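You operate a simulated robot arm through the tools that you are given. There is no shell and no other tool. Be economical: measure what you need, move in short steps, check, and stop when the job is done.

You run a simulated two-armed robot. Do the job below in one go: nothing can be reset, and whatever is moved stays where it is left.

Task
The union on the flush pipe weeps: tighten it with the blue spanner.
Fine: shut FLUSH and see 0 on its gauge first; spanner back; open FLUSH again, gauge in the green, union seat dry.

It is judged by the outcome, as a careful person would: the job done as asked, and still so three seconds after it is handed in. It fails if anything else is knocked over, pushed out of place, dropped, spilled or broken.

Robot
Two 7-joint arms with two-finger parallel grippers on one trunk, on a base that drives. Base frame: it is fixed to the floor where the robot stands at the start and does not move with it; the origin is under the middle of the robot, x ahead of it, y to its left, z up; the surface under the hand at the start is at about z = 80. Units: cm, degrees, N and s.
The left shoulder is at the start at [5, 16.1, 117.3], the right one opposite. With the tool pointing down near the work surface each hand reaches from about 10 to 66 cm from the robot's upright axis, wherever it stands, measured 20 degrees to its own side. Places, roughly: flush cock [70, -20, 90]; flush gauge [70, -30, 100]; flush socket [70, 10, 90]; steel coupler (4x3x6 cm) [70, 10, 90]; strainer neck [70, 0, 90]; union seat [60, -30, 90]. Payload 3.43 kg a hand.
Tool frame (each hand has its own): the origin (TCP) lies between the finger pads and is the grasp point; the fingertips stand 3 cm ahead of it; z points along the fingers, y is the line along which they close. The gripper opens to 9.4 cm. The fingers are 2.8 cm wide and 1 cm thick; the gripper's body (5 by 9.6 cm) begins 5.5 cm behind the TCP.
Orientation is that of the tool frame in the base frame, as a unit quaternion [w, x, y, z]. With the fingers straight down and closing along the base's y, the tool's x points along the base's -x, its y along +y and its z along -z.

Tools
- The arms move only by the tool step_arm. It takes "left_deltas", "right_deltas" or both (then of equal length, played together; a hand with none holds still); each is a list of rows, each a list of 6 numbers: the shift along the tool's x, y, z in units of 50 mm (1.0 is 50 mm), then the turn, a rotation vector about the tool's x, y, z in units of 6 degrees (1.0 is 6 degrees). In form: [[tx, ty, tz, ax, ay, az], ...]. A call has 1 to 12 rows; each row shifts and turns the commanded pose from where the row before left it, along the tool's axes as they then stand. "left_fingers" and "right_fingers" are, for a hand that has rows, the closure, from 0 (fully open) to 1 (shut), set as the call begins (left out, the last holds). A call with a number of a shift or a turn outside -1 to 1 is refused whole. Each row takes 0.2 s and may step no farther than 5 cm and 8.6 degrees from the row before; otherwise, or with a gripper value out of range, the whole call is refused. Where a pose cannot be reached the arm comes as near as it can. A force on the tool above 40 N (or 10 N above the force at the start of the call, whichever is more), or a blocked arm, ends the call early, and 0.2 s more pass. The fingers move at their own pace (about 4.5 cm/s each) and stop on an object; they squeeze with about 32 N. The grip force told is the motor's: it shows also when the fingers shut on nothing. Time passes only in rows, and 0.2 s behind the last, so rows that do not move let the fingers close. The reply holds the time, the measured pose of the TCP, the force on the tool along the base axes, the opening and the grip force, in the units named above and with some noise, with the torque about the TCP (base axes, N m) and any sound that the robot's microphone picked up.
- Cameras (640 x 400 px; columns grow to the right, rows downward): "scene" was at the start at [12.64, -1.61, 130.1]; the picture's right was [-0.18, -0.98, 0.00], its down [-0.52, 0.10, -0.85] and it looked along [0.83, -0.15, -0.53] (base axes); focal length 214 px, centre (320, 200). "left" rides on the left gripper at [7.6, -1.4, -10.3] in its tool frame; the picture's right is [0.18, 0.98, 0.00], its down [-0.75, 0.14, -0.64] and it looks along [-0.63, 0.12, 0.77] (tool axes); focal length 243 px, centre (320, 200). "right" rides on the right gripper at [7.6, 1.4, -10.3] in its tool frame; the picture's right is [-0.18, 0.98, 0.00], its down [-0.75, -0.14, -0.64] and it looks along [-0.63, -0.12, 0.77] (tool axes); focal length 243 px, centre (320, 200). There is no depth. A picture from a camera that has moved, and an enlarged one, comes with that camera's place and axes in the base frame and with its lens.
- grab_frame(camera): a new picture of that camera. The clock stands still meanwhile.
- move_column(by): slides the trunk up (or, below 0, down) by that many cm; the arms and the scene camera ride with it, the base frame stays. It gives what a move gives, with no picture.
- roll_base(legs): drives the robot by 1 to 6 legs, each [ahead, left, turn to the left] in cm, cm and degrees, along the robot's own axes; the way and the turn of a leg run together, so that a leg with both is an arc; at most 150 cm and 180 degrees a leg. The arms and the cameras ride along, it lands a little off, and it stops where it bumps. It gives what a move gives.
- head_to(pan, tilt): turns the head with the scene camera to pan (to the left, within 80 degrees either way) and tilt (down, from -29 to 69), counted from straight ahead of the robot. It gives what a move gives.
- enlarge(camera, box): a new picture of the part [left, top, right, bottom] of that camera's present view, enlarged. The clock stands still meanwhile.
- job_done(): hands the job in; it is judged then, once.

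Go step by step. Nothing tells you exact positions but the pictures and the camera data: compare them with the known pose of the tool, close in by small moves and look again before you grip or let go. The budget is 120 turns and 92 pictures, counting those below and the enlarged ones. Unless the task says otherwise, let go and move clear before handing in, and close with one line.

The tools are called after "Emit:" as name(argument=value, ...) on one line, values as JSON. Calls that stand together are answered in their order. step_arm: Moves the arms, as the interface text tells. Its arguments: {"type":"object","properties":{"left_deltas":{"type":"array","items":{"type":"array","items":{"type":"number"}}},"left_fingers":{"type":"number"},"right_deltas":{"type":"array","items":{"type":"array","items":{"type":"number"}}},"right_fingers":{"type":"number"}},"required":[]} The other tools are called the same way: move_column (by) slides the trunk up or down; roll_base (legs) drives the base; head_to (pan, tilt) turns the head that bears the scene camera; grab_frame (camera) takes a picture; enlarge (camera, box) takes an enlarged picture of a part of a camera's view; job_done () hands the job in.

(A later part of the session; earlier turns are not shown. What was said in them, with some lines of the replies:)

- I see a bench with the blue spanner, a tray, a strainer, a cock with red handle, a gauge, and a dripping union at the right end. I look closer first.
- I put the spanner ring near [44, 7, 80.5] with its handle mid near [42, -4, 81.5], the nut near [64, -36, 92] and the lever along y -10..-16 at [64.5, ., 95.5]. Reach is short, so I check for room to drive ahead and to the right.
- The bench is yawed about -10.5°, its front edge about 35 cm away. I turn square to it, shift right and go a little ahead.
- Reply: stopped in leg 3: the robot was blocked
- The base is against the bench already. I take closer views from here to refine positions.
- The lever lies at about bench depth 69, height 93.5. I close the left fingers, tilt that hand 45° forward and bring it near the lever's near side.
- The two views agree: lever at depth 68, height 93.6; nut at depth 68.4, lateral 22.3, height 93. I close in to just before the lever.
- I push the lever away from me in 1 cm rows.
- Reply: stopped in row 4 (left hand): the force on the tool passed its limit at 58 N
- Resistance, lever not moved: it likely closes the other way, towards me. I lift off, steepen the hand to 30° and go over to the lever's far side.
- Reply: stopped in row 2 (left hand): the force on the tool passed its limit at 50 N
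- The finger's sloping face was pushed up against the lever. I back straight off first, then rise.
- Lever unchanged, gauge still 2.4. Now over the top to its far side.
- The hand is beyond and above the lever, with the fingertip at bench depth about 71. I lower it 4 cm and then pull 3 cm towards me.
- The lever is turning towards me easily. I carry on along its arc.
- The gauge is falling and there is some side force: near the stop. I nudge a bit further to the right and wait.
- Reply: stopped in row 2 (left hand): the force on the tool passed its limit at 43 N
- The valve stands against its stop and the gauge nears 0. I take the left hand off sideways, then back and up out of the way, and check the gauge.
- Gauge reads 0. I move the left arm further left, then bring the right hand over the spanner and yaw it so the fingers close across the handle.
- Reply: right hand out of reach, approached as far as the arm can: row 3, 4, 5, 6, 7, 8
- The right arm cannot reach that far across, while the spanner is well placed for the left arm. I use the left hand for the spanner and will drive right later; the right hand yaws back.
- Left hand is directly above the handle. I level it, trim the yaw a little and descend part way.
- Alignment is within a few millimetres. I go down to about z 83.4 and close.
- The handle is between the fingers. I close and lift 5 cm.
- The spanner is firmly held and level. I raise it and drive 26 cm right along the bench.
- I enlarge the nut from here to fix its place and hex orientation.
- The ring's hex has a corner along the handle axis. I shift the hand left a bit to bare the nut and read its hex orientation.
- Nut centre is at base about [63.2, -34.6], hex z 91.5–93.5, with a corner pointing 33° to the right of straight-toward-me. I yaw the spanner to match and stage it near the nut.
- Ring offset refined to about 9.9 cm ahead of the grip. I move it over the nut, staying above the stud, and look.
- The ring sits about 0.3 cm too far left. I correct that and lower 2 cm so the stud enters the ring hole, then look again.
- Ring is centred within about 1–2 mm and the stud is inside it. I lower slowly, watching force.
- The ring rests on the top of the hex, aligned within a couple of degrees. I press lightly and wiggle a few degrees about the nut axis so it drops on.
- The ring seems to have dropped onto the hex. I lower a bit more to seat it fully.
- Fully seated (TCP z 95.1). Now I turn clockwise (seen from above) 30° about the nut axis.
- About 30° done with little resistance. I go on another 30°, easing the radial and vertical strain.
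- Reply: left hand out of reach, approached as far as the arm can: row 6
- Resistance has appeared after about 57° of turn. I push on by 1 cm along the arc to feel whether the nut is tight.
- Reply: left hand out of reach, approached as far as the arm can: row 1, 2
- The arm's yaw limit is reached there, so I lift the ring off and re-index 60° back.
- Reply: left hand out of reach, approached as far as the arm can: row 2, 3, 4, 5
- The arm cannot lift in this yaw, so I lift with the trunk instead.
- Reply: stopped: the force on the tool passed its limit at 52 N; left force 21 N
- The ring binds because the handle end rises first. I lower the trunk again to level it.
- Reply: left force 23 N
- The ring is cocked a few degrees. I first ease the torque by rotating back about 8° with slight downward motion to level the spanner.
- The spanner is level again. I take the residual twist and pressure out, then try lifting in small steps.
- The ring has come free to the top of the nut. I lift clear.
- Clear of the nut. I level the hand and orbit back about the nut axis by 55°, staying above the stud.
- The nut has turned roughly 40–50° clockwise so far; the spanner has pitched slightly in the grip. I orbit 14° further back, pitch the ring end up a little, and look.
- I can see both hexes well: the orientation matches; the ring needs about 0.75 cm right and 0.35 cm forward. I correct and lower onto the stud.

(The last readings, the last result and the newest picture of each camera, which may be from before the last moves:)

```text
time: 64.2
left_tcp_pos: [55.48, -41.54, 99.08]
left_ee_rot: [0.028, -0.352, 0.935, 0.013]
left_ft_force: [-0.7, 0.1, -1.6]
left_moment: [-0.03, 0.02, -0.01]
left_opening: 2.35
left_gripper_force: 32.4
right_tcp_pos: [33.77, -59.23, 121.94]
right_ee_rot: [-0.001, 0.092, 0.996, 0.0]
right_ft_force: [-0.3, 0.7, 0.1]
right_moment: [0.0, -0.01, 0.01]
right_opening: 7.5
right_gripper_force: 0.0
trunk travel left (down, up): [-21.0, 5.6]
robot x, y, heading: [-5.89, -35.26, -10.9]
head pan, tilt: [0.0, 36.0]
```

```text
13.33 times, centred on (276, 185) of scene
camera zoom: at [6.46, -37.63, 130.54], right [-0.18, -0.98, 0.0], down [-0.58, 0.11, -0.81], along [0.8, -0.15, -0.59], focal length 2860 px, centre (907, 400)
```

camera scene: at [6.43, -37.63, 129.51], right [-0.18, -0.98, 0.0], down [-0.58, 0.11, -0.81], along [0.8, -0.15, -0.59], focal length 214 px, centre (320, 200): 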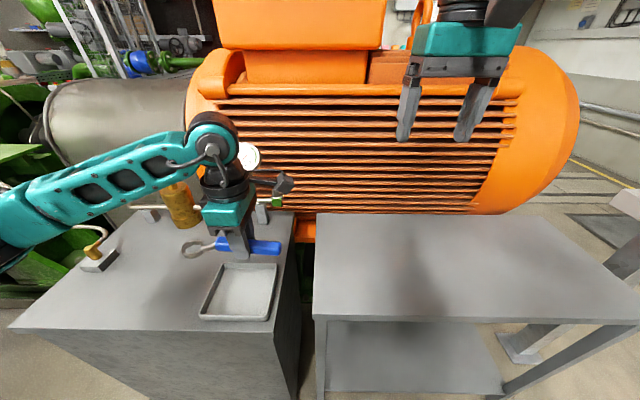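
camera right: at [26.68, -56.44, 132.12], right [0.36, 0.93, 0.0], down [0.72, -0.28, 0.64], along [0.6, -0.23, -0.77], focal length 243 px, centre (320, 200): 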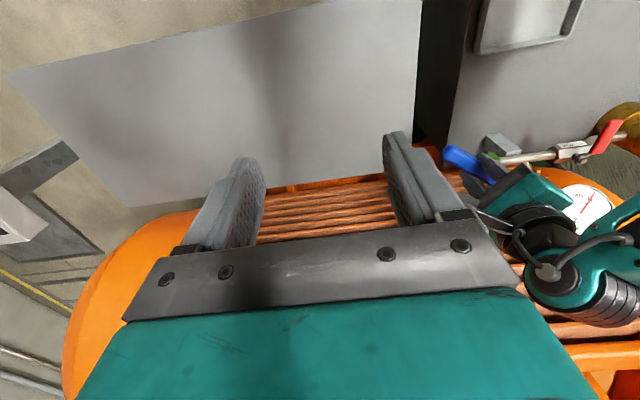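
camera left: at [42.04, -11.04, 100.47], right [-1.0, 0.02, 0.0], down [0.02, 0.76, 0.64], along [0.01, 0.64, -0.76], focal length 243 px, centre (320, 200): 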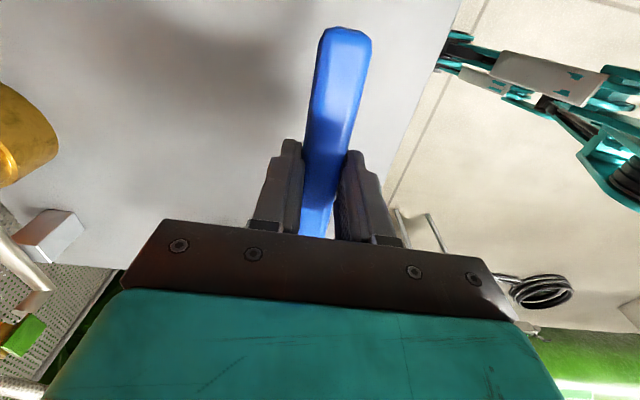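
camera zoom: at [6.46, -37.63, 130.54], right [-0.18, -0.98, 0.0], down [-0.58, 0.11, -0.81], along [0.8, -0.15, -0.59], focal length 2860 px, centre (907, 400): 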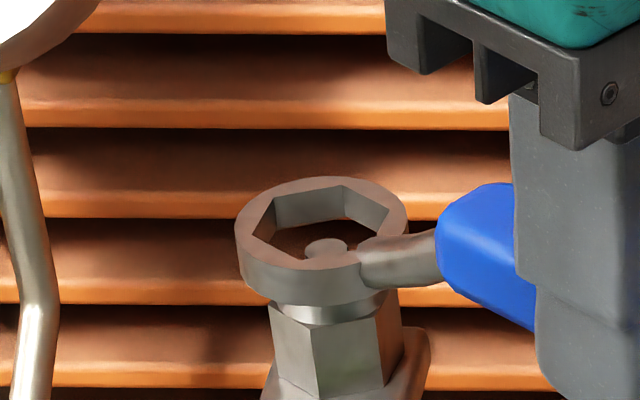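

Centred within 1–2 mm. I lower it onto the hex in small steps.

Emit:
step_arm(left_deltas=[[-0.019, -0.024, 0, 0, 0, 0], [0.004, 0, 0.07, 0, 0, 0], [0.004, 0, 0.07, 0, 0, 0], [0.004, 0, 0.07, 0, 0, 0], [0.004, 0, 0.07, 0, 0, 0], [0, 0, 0, 0, 0, 0]])

```text
time: 65.6
left_tcp_pos: [55.57, -41.71, 97.55]
left_ee_rot: [0.029, -0.352, 0.935, 0.013]
left_ft_force: [-0.6, -1.2, -2.4]
left_moment: [-0.01, 0.02, 0.02]
left_opening: 2.34
left_gripper_force: 32.2
right_tcp_pos: [33.82, -59.34, 121.93]
right_ee_rot: [-0.001, 0.092, 0.996, 0.0]
right_ft_force: [0.7, -0.5, 0.5]
right_moment: [-0.01, -0.03, -0.01]
right_opening: 7.53
right_gripper_force: 0.0
trunk travel left (down, up): [-21.0, 5.6]
robot x, y, heading: [-5.77, -35.21, -10.2]
head pan, tilt: [0.0, 36.0]
```

Emit:
step_arm(left_deltas=[[0.004, 0, 0.07, 0, 0, 0], [0.004, 0, 0.07, 0, 0, 0], [0.004, 0, 0.07, 0, 0, 0], [0, 0, 0, 0, 0, 0]])

Emit:
enlarge(camera="scene", box=[252, 170, 300, 200])

```text
time: 66.6
left_tcp_pos: [55.57, -41.68, 96.55]
left_ee_rot: [0.028, -0.352, 0.935, 0.013]
left_ft_force: [-0.2, -0.8, -1.7]
left_moment: [0.0, 0.0, 0.05]
left_opening: 2.35
left_gripper_force: 31.8
right_tcp_pos: [33.86, -59.29, 121.78]
right_ee_rot: [-0.001, 0.092, 0.996, 0.0]
right_ft_force: [-0.4, 0.4, 0.3]
right_moment: [0.05, -0.01, -0.01]
right_opening: 7.51
right_gripper_force: 0.1
trunk travel left (down, up): [-21.0, 5.6]
robot x, y, heading: [-6.04, -35.01, -10.6]
head pan, tilt: [0.0, 36.0]
```

```text
13.33 times, centred on (276, 185) of scene
camera zoom: at [6.45, -37.63, 130.54], right [-0.18, -0.98, 0.0], down [-0.58, 0.11, -0.81], along [0.8, -0.15, -0.59], focal length 2860 px, centre (907, 400)
```

zoom: 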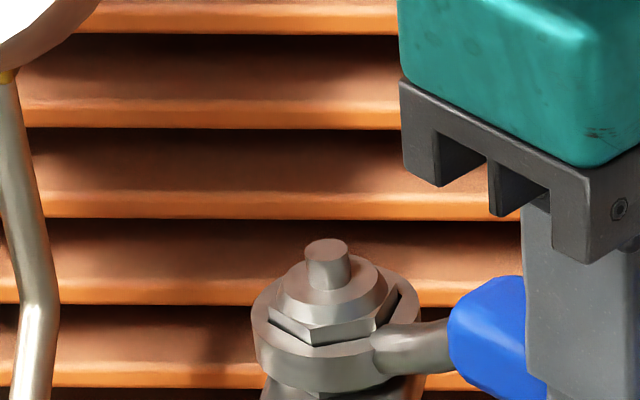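

Seated cleanly with no side force. Now I turn clockwise again, about the vertical through the nut, 30° first.

Emit:
step_arm(left_deltas=[[-0.0078, 0.1796, 0, 0.051, 0, 0.833], [-0.0078, 0.1796, 0, 0.051, 0, 0.833], [-0.0078, 0.1796, 0, 0.051, 0, 0.833], [-0.0078, 0.1796, 0, 0.051, 0, 0.833], [-0.0078, 0.1796, 0, 0.051, 0, 0.833], [-0.0078, 0.1796, 0, 0.051, 0, 0.833]])

```text
time: 68.0
left_tcp_pos: [53.08, -37.34, 96.64]
left_ee_rot: [0.031, -0.096, 0.995, 0.002]
left_ft_force: [10.1, -22.5, -4.2]
left_moment: [-1.02, 0.04, 1.12]
left_opening: 2.54
left_gripper_force: 31.8
right_tcp_pos: [33.93, -59.62, 121.65]
right_ee_rot: [-0.002, 0.094, 0.996, 0.001]
right_ft_force: [-0.4, 0.2, 0.1]
right_moment: [0.0, 0.01, -0.04]
right_opening: 7.52
right_gripper_force: 0.1
trunk travel left (down, up): [-21.0, 5.6]
robot x, y, heading: [-6.07, -35.48, -10.9]
head pan, tilt: [0.0, 36.0]
```

Strong resistance now (about 24 N on the handle, some 3.5 N·m). I lean on it a bit more.

Emit:
step_arm(left_deltas=[[-0.004, 0.1, 0, 0.02, 0, 0.35], [-0.004, 0.1, 0, 0.02, 0, 0.35], [-0.004, 0.1, 0, 0.02, 0, 0.35], [0, 0, 0, 0, 0, 0], [0, 0, 0, 0, 0, 0]])

Emit:
enlarge(camera="scene", box=[244, 165, 308, 205])

```text
time: 69.2
left_tcp_pos: [53.0, -36.23, 96.67]
left_ee_rot: [0.032, -0.038, 0.999, -0.004]
left_ft_force: [7.9, -37.5, -1.3]
left_moment: [-1.35, 0.05, 0.78]
left_opening: 2.57
left_gripper_force: 31.2
right_tcp_pos: [33.95, -59.74, 121.62]
right_ee_rot: [-0.002, 0.094, 0.996, 0.002]
right_ft_force: [-0.9, -0.2, -0.5]
right_moment: [0.01, -0.02, -0.04]
right_opening: 7.53
right_gripper_force: 0.0
trunk travel left (down, up): [-21.0, 5.6]
robot x, y, heading: [-5.87, -35.31, -10.8]
head pan, tilt: [0.0, 36.0]
```

```text
10.00 times, centred on (276, 185) of scene
camera zoom: at [6.55, -38.04, 130.52], right [-0.18, -0.98, 0.0], down [-0.58, 0.11, -0.81], along [0.79, -0.15, -0.59], focal length 2145 px, centre (760, 350)
```

zoom: 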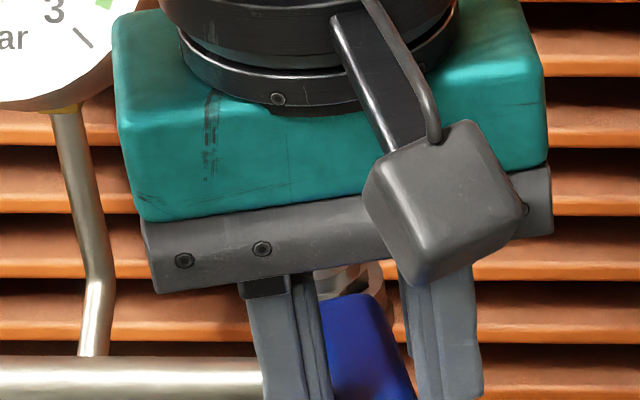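

Now 37 N at the handle: about 4.5 N·m, it feels tight. I relax the load back until the force is near zero, without turning the nut back.

Emit:
step_arm(left_deltas=[[0.004, -0.1, 0, -0.02, 0, -0.35], [0.004, -0.1, 0, -0.02, 0, -0.35], [0.004, -0.1, 0, -0.02, 0, -0.35], [0, 0, 0, 0, 0, 0]])

```text
time: 70.2
left_tcp_pos: [53.23, -37.21, 96.65]
left_ee_rot: [0.032, -0.098, 0.995, 0.002]
left_ft_force: [4.2, -24.3, 2.4]
left_moment: [-0.8, -0.29, 0.9]
left_opening: 2.49
left_gripper_force: 32.6
right_tcp_pos: [33.88, -59.46, 121.76]
right_ee_rot: [-0.002, 0.093, 0.996, 0.0]
right_ft_force: [-0.7, 0.7, -0.8]
right_moment: [-0.01, 0.02, 0.01]
right_opening: 7.55
right_gripper_force: 0.0
trunk travel left (down, up): [-21.0, 5.6]
robot x, y, heading: [-5.81, -35.57, -10.7]
head pan, tilt: [0.0, 36.0]
```

The force came back along the same line, so the nut is against its hard stop: tight. I relax the rest.

Emit:
step_arm(left_deltas=[[-0.005, -0.12, 0, -0.035, 0, -0.55], [-0.005, -0.12, 0, -0.035, 0, -0.55], [-0.005, -0.12, 0, -0.035, 0, -0.55], [0, 0, 0, 0, 0, 0]])

```text
time: 71.2
left_tcp_pos: [53.59, -38.53, 96.54]
left_ee_rot: [0.029, -0.185, 0.982, 0.009]
left_ft_force: [-0.4, -10.9, 3.2]
left_moment: [-0.36, -0.19, 0.59]
left_opening: 2.37
left_gripper_force: 31.8
right_tcp_pos: [33.83, -59.3, 121.96]
right_ee_rot: [-0.001, 0.092, 0.996, 0.0]
right_ft_force: [-0.5, 0.7, -0.4]
right_moment: [-0.02, 0.01, -0.01]
right_opening: 7.54
right_gripper_force: 0.0
trunk travel left (down, up): [-21.0, 5.6]
robot x, y, heading: [-5.83, -34.93, -10.5]
head pan, tilt: [0.0, 36.0]
```

Emit:
step_arm(left_deltas=[[-0.005, -0.1, 0, -0.03, 0, -0.5], [-0.005, -0.1, 0, -0.03, 0, -0.4], [0, 0, 0, 0, 0, 0]])

```text
time: 72.0
left_tcp_pos: [53.91, -39.46, 96.61]
left_ee_rot: [0.03, -0.231, 0.973, 0.01]
left_ft_force: [-3.2, -4.2, 2.6]
left_moment: [-0.05, -0.14, 0.34]
left_opening: 2.35
left_gripper_force: 32.1
right_tcp_pos: [33.83, -59.3, 121.85]
right_ee_rot: [0.0, 0.093, 0.996, 0.0]
right_ft_force: [0.3, -0.8, 0.5]
right_moment: [0.0, 0.01, 0.06]
right_opening: 7.55
right_gripper_force: 0.1
trunk travel left (down, up): [-21.0, 5.6]
robot x, y, heading: [-5.49, -35.26, -10.9]
head pan, tilt: [0.0, 36.0]
```

Forces are nearly gone; a touch more, then I lift in small steps.

Emit:
step_arm(left_deltas=[[0.01, -0.06, -0.01, -0.01, 0, -0.25], [-0.003, 0, -0.06, 0, 0, 0], [-0.003, 0, -0.06, 0, 0, 0], [-0.003, 0, -0.06, 0, 0, 0], [0, 0, 0, 0, 0, 0]])

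```text
time: 73.2
left_tcp_pos: [54.26, -39.6, 97.19]
left_ee_rot: [0.028, -0.243, 0.97, 0.011]
left_ft_force: [2.8, -0.3, -19.0]
left_moment: [-0.66, 1.06, 0.43]
left_opening: 2.36
left_gripper_force: 31.6
right_tcp_pos: [34.03, -59.33, 121.74]
right_ee_rot: [-0.002, 0.092, 0.996, -0.001]
right_ft_force: [-0.7, -0.9, -0.2]
right_moment: [-0.04, -0.01, 0.0]
right_opening: 7.5
right_gripper_force: 0.0
trunk travel left (down, up): [-21.0, 5.6]
robot x, y, heading: [-6.07, -35.09, -10.6]
head pan, tilt: [0.0, 36.0]
```

It binds a little; I go down a touch, ease the yaw 2° more and pitch the ring end up slightly while lifting.

Emit:
step_arm(left_deltas=[[0, -0.03, 0.07, 0, 0, -0.25], [0, -0.04, 0, 0, -0.4, -0.2], [0, 0, -0.05, 0, -0.2, 0], [-0.004, 0, -0.06, 0, 0, 0], [-0.004, 0, -0.06, 0, 0, 0], [0, 0, 0, 0, 0, 0]])

```text
time: 74.6
left_tcp_pos: [54.48, -40.05, 97.79]
left_ee_rot: [0.058, -0.265, 0.962, 0.017]
left_ft_force: [7.0, 1.4, -20.6]
left_moment: [-0.76, 0.89, 0.09]
left_opening: 2.38
left_gripper_force: 31.8
right_tcp_pos: [34.13, -59.3, 121.88]
right_ee_rot: [-0.004, 0.092, 0.996, -0.001]
right_ft_force: [-0.3, -0.7, -0.4]
right_moment: [0.0, -0.03, 0.01]
right_opening: 7.53
right_gripper_force: 0.1
trunk travel left (down, up): [-21.0, 5.6]
robot x, y, heading: [-6.0, -35.2, -10.6]
head pan, tilt: [0.0, 36.0]
```

Emit:
enlarge(camera="scene", box=[252, 175, 316, 215])

```text
10.00 times, centred on (284, 195) of scene
camera zoom: at [6.75, -37.62, 130.5], right [-0.18, -0.98, 0.0], down [-0.58, 0.11, -0.81], along [0.79, -0.15, -0.59], focal length 2145 px, centre (680, 250)
```

zoom: 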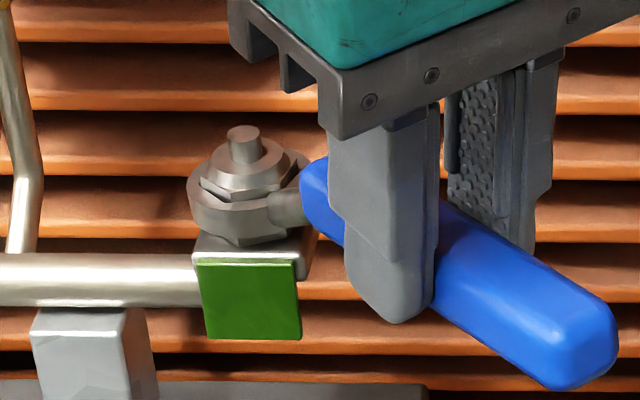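

The ring is cocked with the handle side high. I lower the hand, pitch the ring end up more, and wiggle the yaw while lifting.

Emit:
step_arm(left_deltas=[[0.01, 0, 0.12, 0, 0, 0], [0, 0, 0, 0, -0.6, 0], [0, -0.04, 0, 0, -0.2, -0.2], [0, 0.05, -0.02, 0, 0, 0.25], [0, -0.05, -0.03, 0, 0, -0.25], [0, 0.05, -0.03, 0, 0, 0.25], [0, -0.05, -0.03, 0, 0, -0.25], [0, 0, 0, 0, 0, 0]])

Emit:
enlarge(camera="scene", box=[252, 175, 316, 215])

```text
time: 76.4
left_tcp_pos: [54.35, -40.42, 98.14]
left_ee_rot: [0.101, -0.274, 0.956, 0.027]
left_ft_force: [-5.7, -1.8, -3.6]
left_moment: [-0.19, 0.36, 0.15]
left_opening: 2.36
left_gripper_force: 31.5
right_tcp_pos: [33.9, -59.26, 121.86]
right_ee_rot: [0.0, 0.092, 0.996, 0.0]
right_ft_force: [-0.7, -0.3, 0.8]
right_moment: [0.06, 0.03, 0.01]
right_opening: 7.53
right_gripper_force: 0.1
trunk travel left (down, up): [-21.0, 5.6]
robot x, y, heading: [-5.82, -35.37, -10.6]
head pan, tilt: [0.0, 36.0]
```

```text
10.00 times, centred on (284, 195) of scene
camera zoom: at [6.43, -37.65, 130.55], right [-0.18, -0.98, 0.0], down [-0.58, 0.11, -0.81], along [0.8, -0.15, -0.59], focal length 2145 px, centre (680, 250)
```

zoom: 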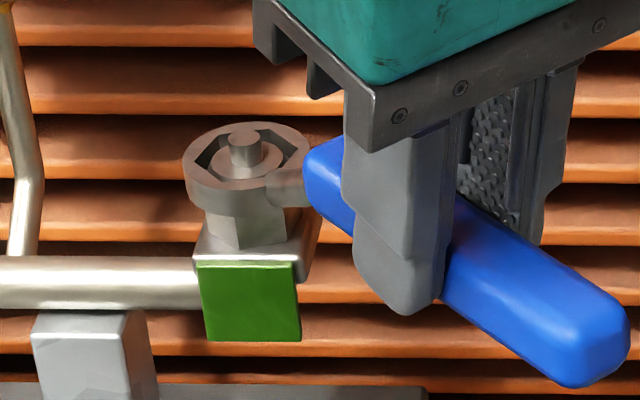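

The ring is riding up to the nut top. I lift straight clear.

Emit:
step_arm(left_deltas=[[-0.02, 0, -0.1, 0, 0, 0], [-0.04, 0, -0.2, 0, 0, 0], [-0.06, 0, -0.3, 0, 0, 0], [-0.06, 0, -0.3, 0, 0, 0], [0, 0, 0, 0, 0, 0]])

Emit:
enlarge(camera="scene", box=[240, 155, 320, 205])

```text
time: 77.6
left_tcp_pos: [54.23, -40.31, 102.64]
left_ee_rot: [0.1, -0.274, 0.956, 0.027]
left_ft_force: [-0.7, 0.1, -2.0]
left_moment: [-0.01, 0.0, 0.01]
left_opening: 2.35
left_gripper_force: 31.8
right_tcp_pos: [33.88, -59.25, 121.89]
right_ee_rot: [-0.001, 0.092, 0.996, 0.0]
right_ft_force: [0.3, -0.3, -0.6]
right_moment: [-0.02, -0.02, -0.01]
right_opening: 7.55
right_gripper_force: 0.0
trunk travel left (down, up): [-21.0, 5.6]
robot x, y, heading: [-5.75, -35.23, -10.7]
head pan, tilt: [0.0, 36.0]
```

```text
8.00 times, centred on (280, 180) of scene
camera zoom: at [6.47, -37.63, 130.54], right [-0.18, -0.98, 0.0], down [-0.58, 0.11, -0.81], along [0.8, -0.15, -0.59], focal length 1716 px, centre (640, 360)
```

zoom: 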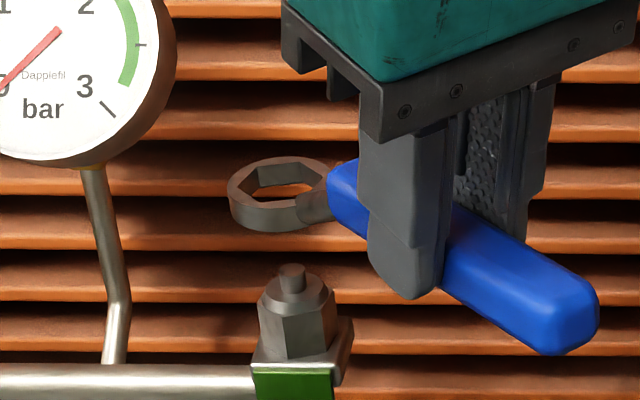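

The spanner is off the nut. I check the nut's angle closely once.

Emit:
enlarge(camera="scene", box=[264, 183, 288, 198])

```text
16.00 times, centred on (276, 190) of scene
camera zoom: at [6.47, -37.63, 130.54], right [-0.18, -0.98, 0.0], down [-0.58, 0.11, -0.81], along [0.8, -0.15, -0.59], focal length 3432 px, centre (1024, 352)
```

zoom: 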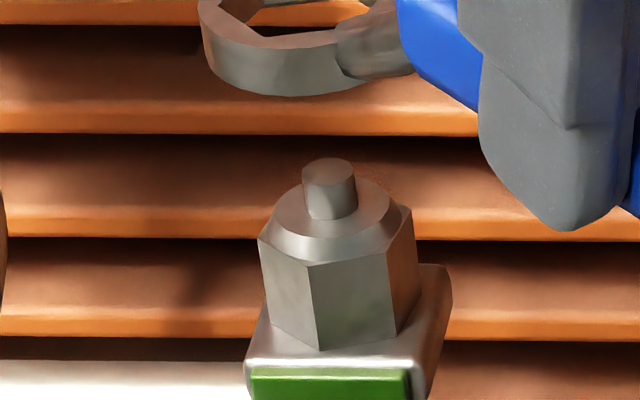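

The nut stands at the same angle after the hard second pull (about 39° on from the start), so it is against its stop. Now I bring the spanner back: retreat, yaw back, and drive left.

Emit:
step_arm(left_deltas=[[0.537, 0.541, -0.313, 0, 0, 0], [0.537, 0.541, -0.313, 0, 0, 0], [0.537, 0.541, -0.313, 0, 0, 0], [0, 0, 0, -0.2, 0, -0.97], [0, 0, 0, -0.2, 0, -0.97], [0, 0, 0, -0.2, 0, -0.97], [0, 0, 0, -0.2, 0, -0.97], [0, 0, 0, -0.2, 0, -0.97], [0, 0, 0, -0.2, 0, -0.97], [0, 0, 0, -0.2, 0, -0.97]])

Emit:
roll_base(legs=[[0, 26, 0]])

```text
time: 79.8
left_tcp_pos: [42.35, -38.23, 105.56]
left_ee_rot: [0.084, -0.596, 0.796, 0.061]
left_ft_force: [-0.5, -0.3, -2.1]
left_moment: [0.0, 0.0, 0.02]
left_opening: 2.33
left_gripper_force: 31.9
right_tcp_pos: [33.77, -59.45, 121.81]
right_ee_rot: [-0.001, 0.092, 0.996, 0.0]
right_ft_force: [-0.5, 0.3, 0.4]
right_moment: [0.0, -0.03, 0.01]
right_opening: 7.52
right_gripper_force: 0.1
trunk travel left (down, up): [-21.0, 5.6]
robot x, y, heading: [-6.01, -35.28, -10.5]
head pan, tilt: [0.0, 36.0]
```

```text
time: 82.7
left_tcp_pos: [47.06, -12.6, 105.55]
left_ee_rot: [0.083, -0.595, 0.797, 0.059]
left_ft_force: [0.0, -0.3, -1.7]
left_moment: [-0.04, 0.02, 0.0]
left_opening: 2.33
left_gripper_force: 32.4
right_tcp_pos: [38.7, -33.67, 121.84]
right_ee_rot: [-0.001, 0.093, 0.996, 0.001]
right_ft_force: [0.9, 0.2, -0.5]
right_moment: [0.01, -0.01, 0.01]
right_opening: 7.52
right_gripper_force: 0.1
trunk travel left (down, up): [-21.0, 5.6]
robot x, y, heading: [-0.96, -9.95, -10.5]
head pan, tilt: [0.0, 36.0]
```

I trim the yaw and bring the spanner above its old place, to about z 92.

Emit:
step_arm(left_deltas=[[0, 0, 0, -0.15, 0, -0.73], [-0.254, 0.336, 0.7435, 0, 0, 0], [-0.254, 0.336, 0.7435, 0, 0, 0], [-0.254, 0.336, 0.7435, 0, 0, 0], [-0.254, 0.336, 0.7435, 0, 0, 0], [0, 0, 0, 0, 0, 0]])

Emit:
enlarge(camera="scene", box=[190, 225, 350, 325])

```text
time: 84.1
left_tcp_pos: [42.27, -3.45, 91.82]
left_ee_rot: [0.081, -0.626, 0.773, 0.061]
left_ft_force: [0.2, 0.6, -2.2]
left_moment: [-0.01, 0.0, 0.02]
left_opening: 2.36
left_gripper_force: 31.7
right_tcp_pos: [38.62, -33.71, 121.78]
right_ee_rot: [-0.001, 0.094, 0.996, 0.0]
right_ft_force: [0.5, 0.5, -0.6]
right_moment: [-0.03, 0.02, -0.02]
right_opening: 7.52
right_gripper_force: 0.0
trunk travel left (down, up): [-21.0, 5.6]
robot x, y, heading: [-0.84, -9.48, -10.2]
head pan, tilt: [0.0, 36.0]
```

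```text
4.00 times, centred on (270, 275) of scene
camera zoom: at [11.24, -12.02, 130.54], right [-0.18, -0.98, 0.0], down [-0.58, 0.11, -0.81], along [0.8, -0.15, -0.59], focal length 858 px, centre (520, -100)
```

zoom: 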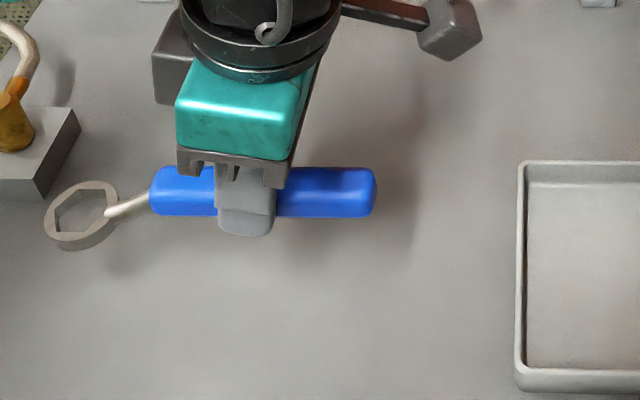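

I lower it: first 6 cm, then slowly until it touches.

Emit:
step_arm(left_deltas=[[0.081, 0, 0.392, 0, 0, 0], [0.081, 0, 0.392, 0, 0, 0], [0.081, 0, 0.392, 0, 0, 0], [0, 0, 0, 0, 0, 0]])

Emit:
step_arm(left_deltas=[[0.012, 0, 0.06, 0, 0, 0], [0.012, 0, 0.06, 0, 0, 0], [0, 0, 0, 0, 0, 0]])

Emit:
enlarge(camera="scene", box=[190, 225, 350, 325])

```text
time: 85.1
left_tcp_pos: [42.4, -3.43, 85.78]
left_ee_rot: [0.081, -0.626, 0.774, 0.06]
left_ft_force: [-0.2, -0.5, -1.8]
left_moment: [-0.02, -0.01, 0.0]
left_opening: 2.34
left_gripper_force: 31.6
right_tcp_pos: [38.65, -33.65, 121.85]
right_ee_rot: [0.0, 0.093, 0.996, 0.0]
right_ft_force: [-0.8, 0.8, 0.2]
right_moment: [0.03, 0.0, 0.01]
right_opening: 7.5
right_gripper_force: 0.0
trunk travel left (down, up): [-21.0, 5.6]
robot x, y, heading: [-0.96, -9.96, -10.0]
head pan, tilt: [0.0, 36.0]
```

```text
time: 85.9
left_tcp_pos: [42.42, -3.44, 85.24]
left_ee_rot: [0.081, -0.627, 0.773, 0.062]
left_ft_force: [0.2, -0.7, -2.1]
left_moment: [-0.03, 0.04, -0.03]
left_opening: 2.34
left_gripper_force: 31.6
right_tcp_pos: [38.72, -33.65, 121.82]
right_ee_rot: [-0.001, 0.093, 0.996, 0.0]
right_ft_force: [-0.4, -0.3, -0.1]
right_moment: [0.0, -0.03, -0.01]
right_opening: 7.52
right_gripper_force: 0.1
trunk travel left (down, up): [-21.0, 5.6]
robot x, y, heading: [-1.54, -9.94, -10.5]
head pan, tilt: [0.0, 36.0]
```

```text
4.00 times, centred on (270, 275) of scene
camera zoom: at [11.25, -12.0, 130.54], right [-0.18, -0.98, 0.0], down [-0.58, 0.11, -0.81], along [0.8, -0.15, -0.59], focal length 858 px, centre (520, -100)
```

zoom: 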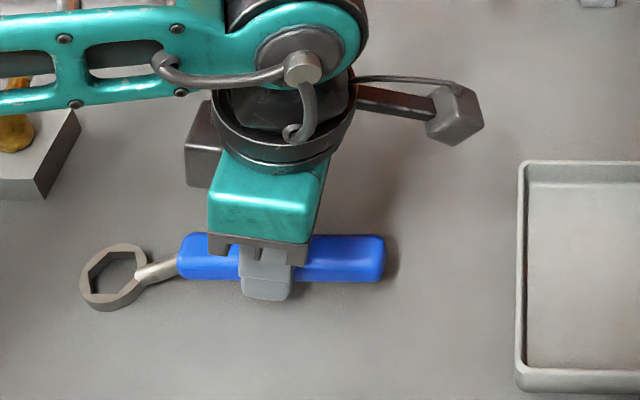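

Emit:
step_arm(left_deltas=[[0.01, 0, 0.05, 0, 0, 0], [0.01, 0, 0.05, 0, 0, 0], [0, 0, 0, 0, 0, 0]])

Emit:
step_arm(left_deltas=[[0.008, 0, 0.04, 0, 0, 0], [0, 0, 0, 0, 0, 0]])

Emit:
step_arm(left_deltas=[[0.006, 0, 0.03, 0, 0, 0], [0, 0, 0, 0, 0, 0]])

```text
time: 86.7
left_tcp_pos: [42.47, -3.42, 85.01]
left_ee_rot: [0.083, -0.626, 0.773, 0.061]
left_ft_force: [-1.4, -3.2, 14.4]
left_moment: [1.3, -0.07, 0.1]
left_opening: 2.37
left_gripper_force: 32.2
right_tcp_pos: [38.53, -33.75, 122.04]
right_ee_rot: [-0.001, 0.093, 0.996, 0.0]
right_ft_force: [-0.1, 0.1, 0.6]
right_moment: [0.03, -0.02, 0.01]
right_opening: 7.52
right_gripper_force: 0.0
trunk travel left (down, up): [-21.0, 5.6]
robot x, y, heading: [-1.27, -9.68, -10.6]
head pan, tilt: [0.0, 36.0]
```

```text
time: 87.3
left_tcp_pos: [42.38, -3.59, 84.64]
left_ee_rot: [0.082, -0.626, 0.773, 0.061]
left_ft_force: [-0.6, -8.3, 15.4]
left_moment: [1.11, -0.21, -0.06]
left_opening: 2.33
left_gripper_force: 31.8
right_tcp_pos: [38.5, -33.59, 121.88]
right_ee_rot: [0.0, 0.093, 0.996, 0.001]
right_ft_force: [0.5, 0.7, 0.1]
right_moment: [0.01, -0.01, 0.0]
right_opening: 7.54
right_gripper_force: 0.0
trunk travel left (down, up): [-21.0, 5.6]
robot x, y, heading: [-1.48, -9.68, -10.7]
head pan, tilt: [0.0, 36.0]
```

```text
time: 87.9
left_tcp_pos: [42.39, -3.5, 84.5]
left_ee_rot: [0.082, -0.626, 0.773, 0.061]
left_ft_force: [-1.0, -11.4, 15.8]
left_moment: [0.94, -0.24, -0.1]
left_opening: 2.35
left_gripper_force: 32.0
right_tcp_pos: [38.51, -33.76, 121.86]
right_ee_rot: [0.0, 0.094, 0.996, 0.001]
right_ft_force: [-0.2, 0.1, -0.7]
right_moment: [0.01, -0.01, -0.01]
right_opening: 7.53
right_gripper_force: 0.0
trunk travel left (down, up): [-21.0, 5.6]
robot x, y, heading: [-1.22, -9.76, -10.7]
head pan, tilt: [0.0, 36.0]
```

The spanner's ring is on the bench. I open the fingers and go straight up.

Emit:
step_arm(left_deltas=[[0, 0, 0, 0, 0, 0], [0, 0, 0, 0, 0, 0], [0, 0, 0, 0, 0, 0], [0, 0, 0, 0, 0, 0]], left_fingers=0.35)

Emit:
step_arm(left_deltas=[[-0.06, 0, -0.29, 0, 0, 0], [-0.16, 0, -0.78, 0, 0, 0], [-0.16, 0, -0.78, 0, 0, 0], [-0.16, 0, -0.78, 0, 0, 0], [-0.16, 0, -0.78, 0, 0, 0]])

Emit:
enlarge(camera="scene", box=[190, 225, 350, 325])

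```text
time: 88.9
left_tcp_pos: [42.37, -3.21, 84.47]
left_ee_rot: [0.082, -0.627, 0.773, 0.061]
left_ft_force: [-0.2, 0.3, -0.2]
left_moment: [0.0, 0.0, -0.01]
left_opening: 6.13
left_gripper_force: 0.1
right_tcp_pos: [38.55, -33.69, 121.9]
right_ee_rot: [0.0, 0.093, 0.996, 0.001]
right_ft_force: [-0.5, 0.9, 1.0]
right_moment: [0.0, 0.02, 0.03]
right_opening: 7.51
right_gripper_force: 0.1
trunk travel left (down, up): [-21.0, 5.6]
robot x, y, heading: [-1.18, -9.94, -10.9]
head pan, tilt: [0.0, 36.0]
```

```text
time: 90.1
left_tcp_pos: [42.19, -3.4, 101.95]
left_ee_rot: [0.082, -0.625, 0.773, 0.063]
left_ft_force: [0.0, 1.0, 0.6]
left_moment: [-0.03, 0.02, -0.01]
left_opening: 6.13
left_gripper_force: 0.0
right_tcp_pos: [38.59, -33.68, 121.89]
right_ee_rot: [-0.001, 0.094, 0.996, 0.0]
right_ft_force: [0.2, 0.2, 0.5]
right_moment: [0.01, 0.0, -0.03]
right_opening: 7.53
right_gripper_force: 0.1
trunk travel left (down, up): [-21.0, 5.6]
robot x, y, heading: [-1.21, -9.84, -10.6]
head pan, tilt: [0.0, 36.0]
```

```text
4.00 times, centred on (270, 275) of scene
camera zoom: at [11.21, -12.01, 130.54], right [-0.18, -0.98, 0.0], down [-0.58, 0.11, -0.81], along [0.8, -0.15, -0.59], focal length 858 px, centre (520, -100)
```

zoom: 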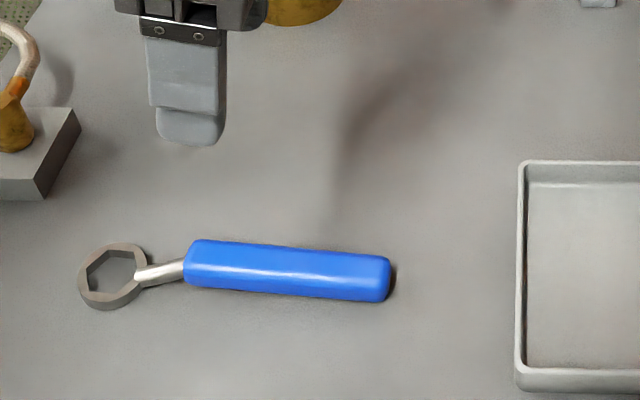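

The spanner lies back in its old place. Now I reorient the left hand (fingers shut, tilted 30° forward) for reopening the valve.

Emit:
step_arm(left_deltas=[[0, 0, -0.2, 0, 0.975, 0], [0, 0, -0.2, 0, 0.975, 0], [0, 0, 0, 0, 0, 1], [0, 0, 0, 0, 0, 1], [0, 0, 0, 0, 0, 1], [0, 0, 0, 0, 0, 1], [0, 0, 0, 0, 0, 1], [0, 0, 0, 0, 0, 1], [0, 0, 0, 0, 0, 1], [0, 0, 0, 0, 0, 1], [0, 0, 0, 0, 0, 1], [0, 0, 0, 0, 0, 1]], left_fingers=1)

Emit:
step_arm(left_deltas=[[0, 0, 0, 0, 0, 1], [0, 0, 0, 0, 0, 1], [0, 0, 0, 0, 0, 1], [0, 0, 0, 0, 0, 1], [0, 0, 0, 0, 0, 0.8], [0, 0, 0, 0, -1, 0], [0, 0, 0, 0, -1, 0], [0, 0, 0, 0, -1, 0], [0, 0, 0, 0, -1, 0], [0, 0, 0, 0, -1, 0], [0, 0, 0, 0, 0, 0]])

```text
time: 92.7
left_tcp_pos: [42.26, -3.64, 103.92]
left_ee_rot: [0.003, -0.156, 0.988, -0.001]
left_ft_force: [-0.8, 0.0, 0.4]
left_moment: [-0.02, 0.02, -0.01]
left_opening: 0.0
left_gripper_force: 32.4
right_tcp_pos: [38.64, -33.7, 121.87]
right_ee_rot: [-0.001, 0.093, 0.996, 0.001]
right_ft_force: [0.2, -0.6, -0.3]
right_moment: [0.02, -0.02, -0.05]
right_opening: 7.5
right_gripper_force: 0.1
trunk travel left (down, up): [-21.0, 5.6]
robot x, y, heading: [-1.72, -9.84, -10.7]
head pan, tilt: [0.0, 36.0]
```

```text
time: 95.1
left_tcp_pos: [42.25, -3.69, 103.79]
left_ee_rot: [0.261, 0.091, 0.961, -0.024]
left_ft_force: [0.0, 0.3, 0.2]
left_moment: [0.0, 0.0, -0.04]
left_opening: 0.01
left_gripper_force: 32.1
right_tcp_pos: [38.68, -33.67, 121.84]
right_ee_rot: [-0.001, 0.093, 0.996, 0.0]
right_ft_force: [0.8, 0.0, 0.2]
right_moment: [0.03, 0.0, 0.03]
right_opening: 7.55
right_gripper_force: 0.1
trunk travel left (down, up): [-21.0, 5.6]
robot x, y, heading: [-1.47, -9.73, -10.6]
head pan, tilt: [0.0, 36.0]
```

Emit:
step_arm(left_deltas=[[-0.49, -0.488, 0.39, 0, 0, 0], [-0.49, -0.488, 0.39, 0, 0, 0], [-0.49, -0.488, 0.39, 0, 0, 0], [-0.49, -0.488, 0.39, 0, 0, 0], [-0.49, -0.488, 0.39, 0, 0, 0], [-0.49, -0.488, 0.39, 0, 0, 0], [0, 0, 0, 0, 0, 0]])

Emit:
grab_frame(camera="left")

```text
time: 96.7
left_tcp_pos: [57.74, -21.62, 101.11]
left_ee_rot: [0.262, 0.092, 0.96, -0.025]
left_ft_force: [0.1, 0.9, -0.3]
left_moment: [0.01, 0.03, -0.06]
left_opening: 0.02
left_gripper_force: 32.0
right_tcp_pos: [38.59, -33.56, 121.92]
right_ee_rot: [-0.001, 0.093, 0.996, 0.0]
right_ft_force: [0.5, -0.2, -0.2]
right_moment: [0.0, 0.04, -0.01]
right_opening: 7.52
right_gripper_force: 0.1
trunk travel left (down, up): [-21.0, 5.6]
robot x, y, heading: [-1.24, -9.56, -10.7]
head pan, tilt: [0.0, 36.0]
```

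```text
21 pictures are left
camera left: at [45.82, -20.75, 106.16], right [0.03, 1.0, -0.09], down [0.35, 0.08, 0.94], along [0.94, -0.06, -0.34], focal length 243 px, centre (320, 200)
```

left: 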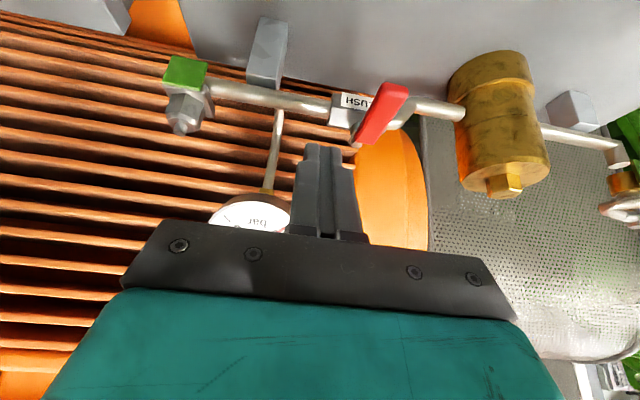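

The fingers stand to the right of the lever. I lower and then sweep the lever back left along its arc to the open stop.

Emit:
step_arm(left_deltas=[[0.25, 0, 0.433, 0, 0, 0], [0.25, 0, 0.433, 0, 0, 0], [0, 0.25, 0, 0, 0, 0], [0, 0.25, 0, 0, 0, 0], [0.008, 0.3, -0.005, 0, 0, 0], [0.008, 0.3, -0.005, 0, 0, 0], [-0.13, 0.285, 0.075, 0, 0, 0], [-0.13, 0.285, 0.075, 0, 0, 0], [0, 0, 0, 0, 0, 0]])

Emit:
grab_frame(camera="left")

```text
time: 98.7
left_tcp_pos: [60.75, -13.48, 96.24]
left_ee_rot: [0.261, 0.091, 0.961, -0.024]
left_ft_force: [1.3, -1.2, 3.1]
left_moment: [-0.01, -0.1, -0.04]
left_opening: 0.0
left_gripper_force: 32.3
right_tcp_pos: [38.63, -33.73, 121.85]
right_ee_rot: [-0.002, 0.093, 0.996, 0.0]
right_ft_force: [0.4, 0.9, -0.1]
right_moment: [0.01, 0.02, 0.0]
right_opening: 7.5
right_gripper_force: 0.0
trunk travel left (down, up): [-21.0, 5.6]
robot x, y, heading: [-1.01, -9.22, -10.6]
head pan, tilt: [0.0, 36.0]
```

```text
20 pictures are left
camera left: at [48.83, -12.75, 101.22], right [0.03, 1.0, -0.09], down [0.35, 0.08, 0.94], along [0.94, -0.06, -0.34], focal length 243 px, centre (320, 200)
```

left: 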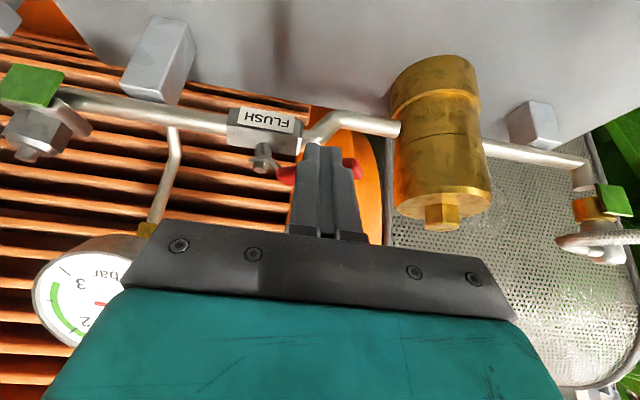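

The lever is nearly along the pipe again. I finish the push forward to its stop.

Emit:
step_arm(left_deltas=[[-0.147, 0.06, 0.085, 0, 0, 0], [-0.147, 0.06, 0.085, 0, 0, 0], [-0.15, 0, 0.09, 0, 0, 0], [-0.09, 0, 0.05, 0, 0, 0], [0, 0, 0, 0, 0, 0]])

Emit:
grab_frame(camera="left")

```text
time: 99.9
left_tcp_pos: [63.79, -13.54, 96.17]
left_ee_rot: [0.261, 0.09, 0.961, -0.024]
left_ft_force: [-0.1, 4.0, 4.0]
left_moment: [0.1, -0.09, 0.09]
left_opening: 0.01
left_gripper_force: 32.0
right_tcp_pos: [38.68, -33.63, 121.91]
right_ee_rot: [-0.001, 0.093, 0.996, 0.001]
right_ft_force: [-0.1, -0.5, -0.4]
right_moment: [-0.03, -0.04, -0.01]
right_opening: 7.52
right_gripper_force: 0.1
trunk travel left (down, up): [-21.0, 5.6]
robot x, y, heading: [-1.03, -9.7, -10.5]
head pan, tilt: [0.0, 36.0]
```

```text
19 pictures are left
camera left: at [51.95, -12.76, 101.25], right [0.03, 1.0, -0.09], down [0.35, 0.08, 0.94], along [0.94, -0.06, -0.34], focal length 243 px, centre (320, 200)
```

left: 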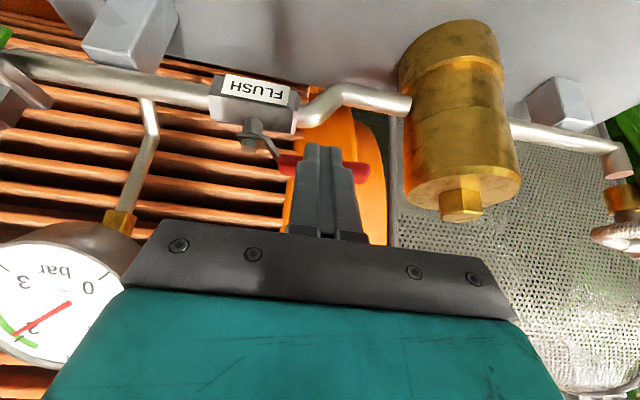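

Gauge is rising into the green. I push to the stop gently.

Emit:
step_arm(left_deltas=[[-0.09, 0, 0.05, 0, 0, 0], [-0.09, 0, 0.05, 0, 0, 0], [-0.06, 0, 0.03, 0, 0, 0], [0, 0, 0, 0, 0, 0]])

```text
time: 100.9
left_tcp_pos: [64.98, -13.98, 96.59]
left_ee_rot: [0.262, 0.092, 0.96, -0.026]
left_ft_force: [-18.4, 5.2, 10.7]
left_moment: [0.1, 0.28, -0.05]
left_opening: 0.0
left_gripper_force: 32.2
right_tcp_pos: [38.37, -33.62, 122.07]
right_ee_rot: [0.001, 0.093, 0.996, 0.0]
right_ft_force: [0.7, 0.2, -0.2]
right_moment: [0.01, -0.04, -0.02]
right_opening: 7.48
right_gripper_force: 0.1
trunk travel left (down, up): [-21.0, 5.6]
robot x, y, heading: [-1.5, -9.69, -10.6]
head pan, tilt: [0.0, 36.0]
```

Firm against the open stop. I back straight off, go up and away, and inspect the gauge and the union.

Emit:
step_arm(left_deltas=[[0.4, 0, -0.23, 0, 0, 0], [0.3, 0, -0.6, 0, 0, 0], [0, 0.2, -0.9, 0, 0, 0], [0, 0.3, -0.9, 0, 0, 0], [0.3, 0.4, -0.8, 0, 0, 0], [0.3, 0.4, -0.7, 0, 0, 0], [0, 0, 0, 0, 0, 0], [0, 0, 0, 0, 0, 0], [0, 0, 0, 0, 0, 0], [0, 0, 0, 0, 0, 0]])

Emit:
enlarge(camera="scene", box=[270, 140, 398, 220])

Emit:
grab_frame(camera="scene")

```text
time: 103.1
left_tcp_pos: [50.56, -4.31, 110.79]
left_ee_rot: [0.261, 0.09, 0.961, -0.025]
left_ft_force: [0.4, -0.2, 0.1]
left_moment: [-0.06, -0.01, -0.02]
left_opening: 0.02
left_gripper_force: 32.4
right_tcp_pos: [38.51, -33.61, 121.84]
right_ee_rot: [-0.001, 0.093, 0.996, 0.0]
right_ft_force: [-0.9, 0.4, -0.4]
right_moment: [0.04, -0.03, -0.03]
right_opening: 7.5
right_gripper_force: 0.1
trunk travel left (down, up): [-21.0, 5.6]
robot x, y, heading: [-1.19, -9.56, -10.7]
head pan, tilt: [0.0, 36.0]
```

```text
5.00 times, centred on (334, 180) of scene
camera zoom: at [11.23, -12.0, 130.55], right [-0.18, -0.98, 0.0], down [-0.58, 0.11, -0.81], along [0.8, -0.15, -0.59], focal length 1072 px, centre (250, 300)
```

zoom: 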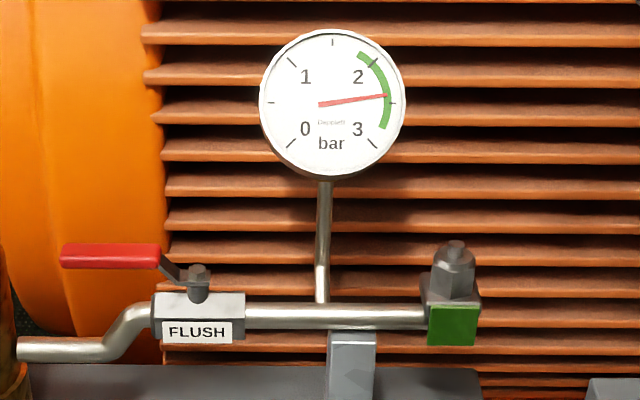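

```text
17 pictures are left
camera scene: at [11.23, -12.0, 130.55], right [-0.18, -0.98, 0.0], down [-0.58, 0.11, -0.81], along [0.8, -0.15, -0.59], focal length 214 px, centre (320, 200)
```

scene: 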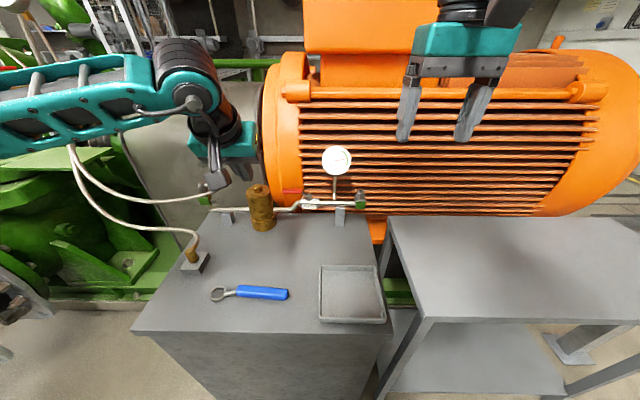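

Gauge is in the green and the union shows no drops. I let a few seconds pass and check once more.

Emit:
step_arm(left_deltas=[[0.2, 0.3, -0.3, 0, 0, 0], [0.2, 0.3, -0.3, 0, 0, 0], [0, 0, 0, 0, 0, 0], [0, 0, 0, 0, 0, 0], [0, 0, 0, 0, 0, 0], [0, 0, 0, 0, 0, 0], [0, 0, 0, 0, 0, 0], [0, 0, 0, 0, 0, 0], [0, 0, 0, 0, 0, 0], [0, 0, 0, 0, 0, 0], [0, 0, 0, 0, 0, 0], [0, 0, 0, 0, 0, 0]])

Emit:
enlarge(camera="scene", box=[270, 140, 398, 220])

```text
time: 105.7
left_tcp_pos: [48.0, -0.79, 112.46]
left_ee_rot: [0.26, 0.091, 0.961, -0.024]
left_ft_force: [0.0, -0.1, -0.3]
left_moment: [0.0, -0.01, 0.03]
left_opening: 0.01
left_gripper_force: 32.4
right_tcp_pos: [38.65, -33.66, 121.85]
right_ee_rot: [-0.001, 0.093, 0.996, 0.001]
right_ft_force: [0.0, 0.1, -0.4]
right_moment: [-0.02, -0.02, -0.04]
right_opening: 7.52
right_gripper_force: 0.0
trunk travel left (down, up): [-21.0, 5.6]
robot x, y, heading: [-0.93, -9.92, -10.7]
head pan, tilt: [0.0, 36.0]
```

```text
5.00 times, centred on (334, 180) of scene
camera zoom: at [11.23, -12.0, 130.55], right [-0.18, -0.98, 0.0], down [-0.58, 0.11, -0.81], along [0.8, -0.15, -0.59], focal length 1072 px, centre (250, 300)
```

zoom: 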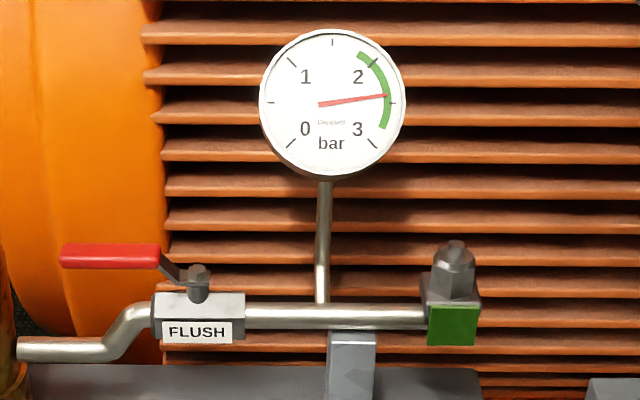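

The union stays dry, the gauge reads about 2.4 bar in the green, the valve is open and the spanner is back; handing in.

Emit:
job_done()

```text
The job is handed in.
```

The union on the flush pipe is tightened and dry. I shut FLUSH and saw 0 on its gauge before tightening, then put the blue spanner back in its place. FLUSH is open again, with the gauge in the green at about 2.4 bar.
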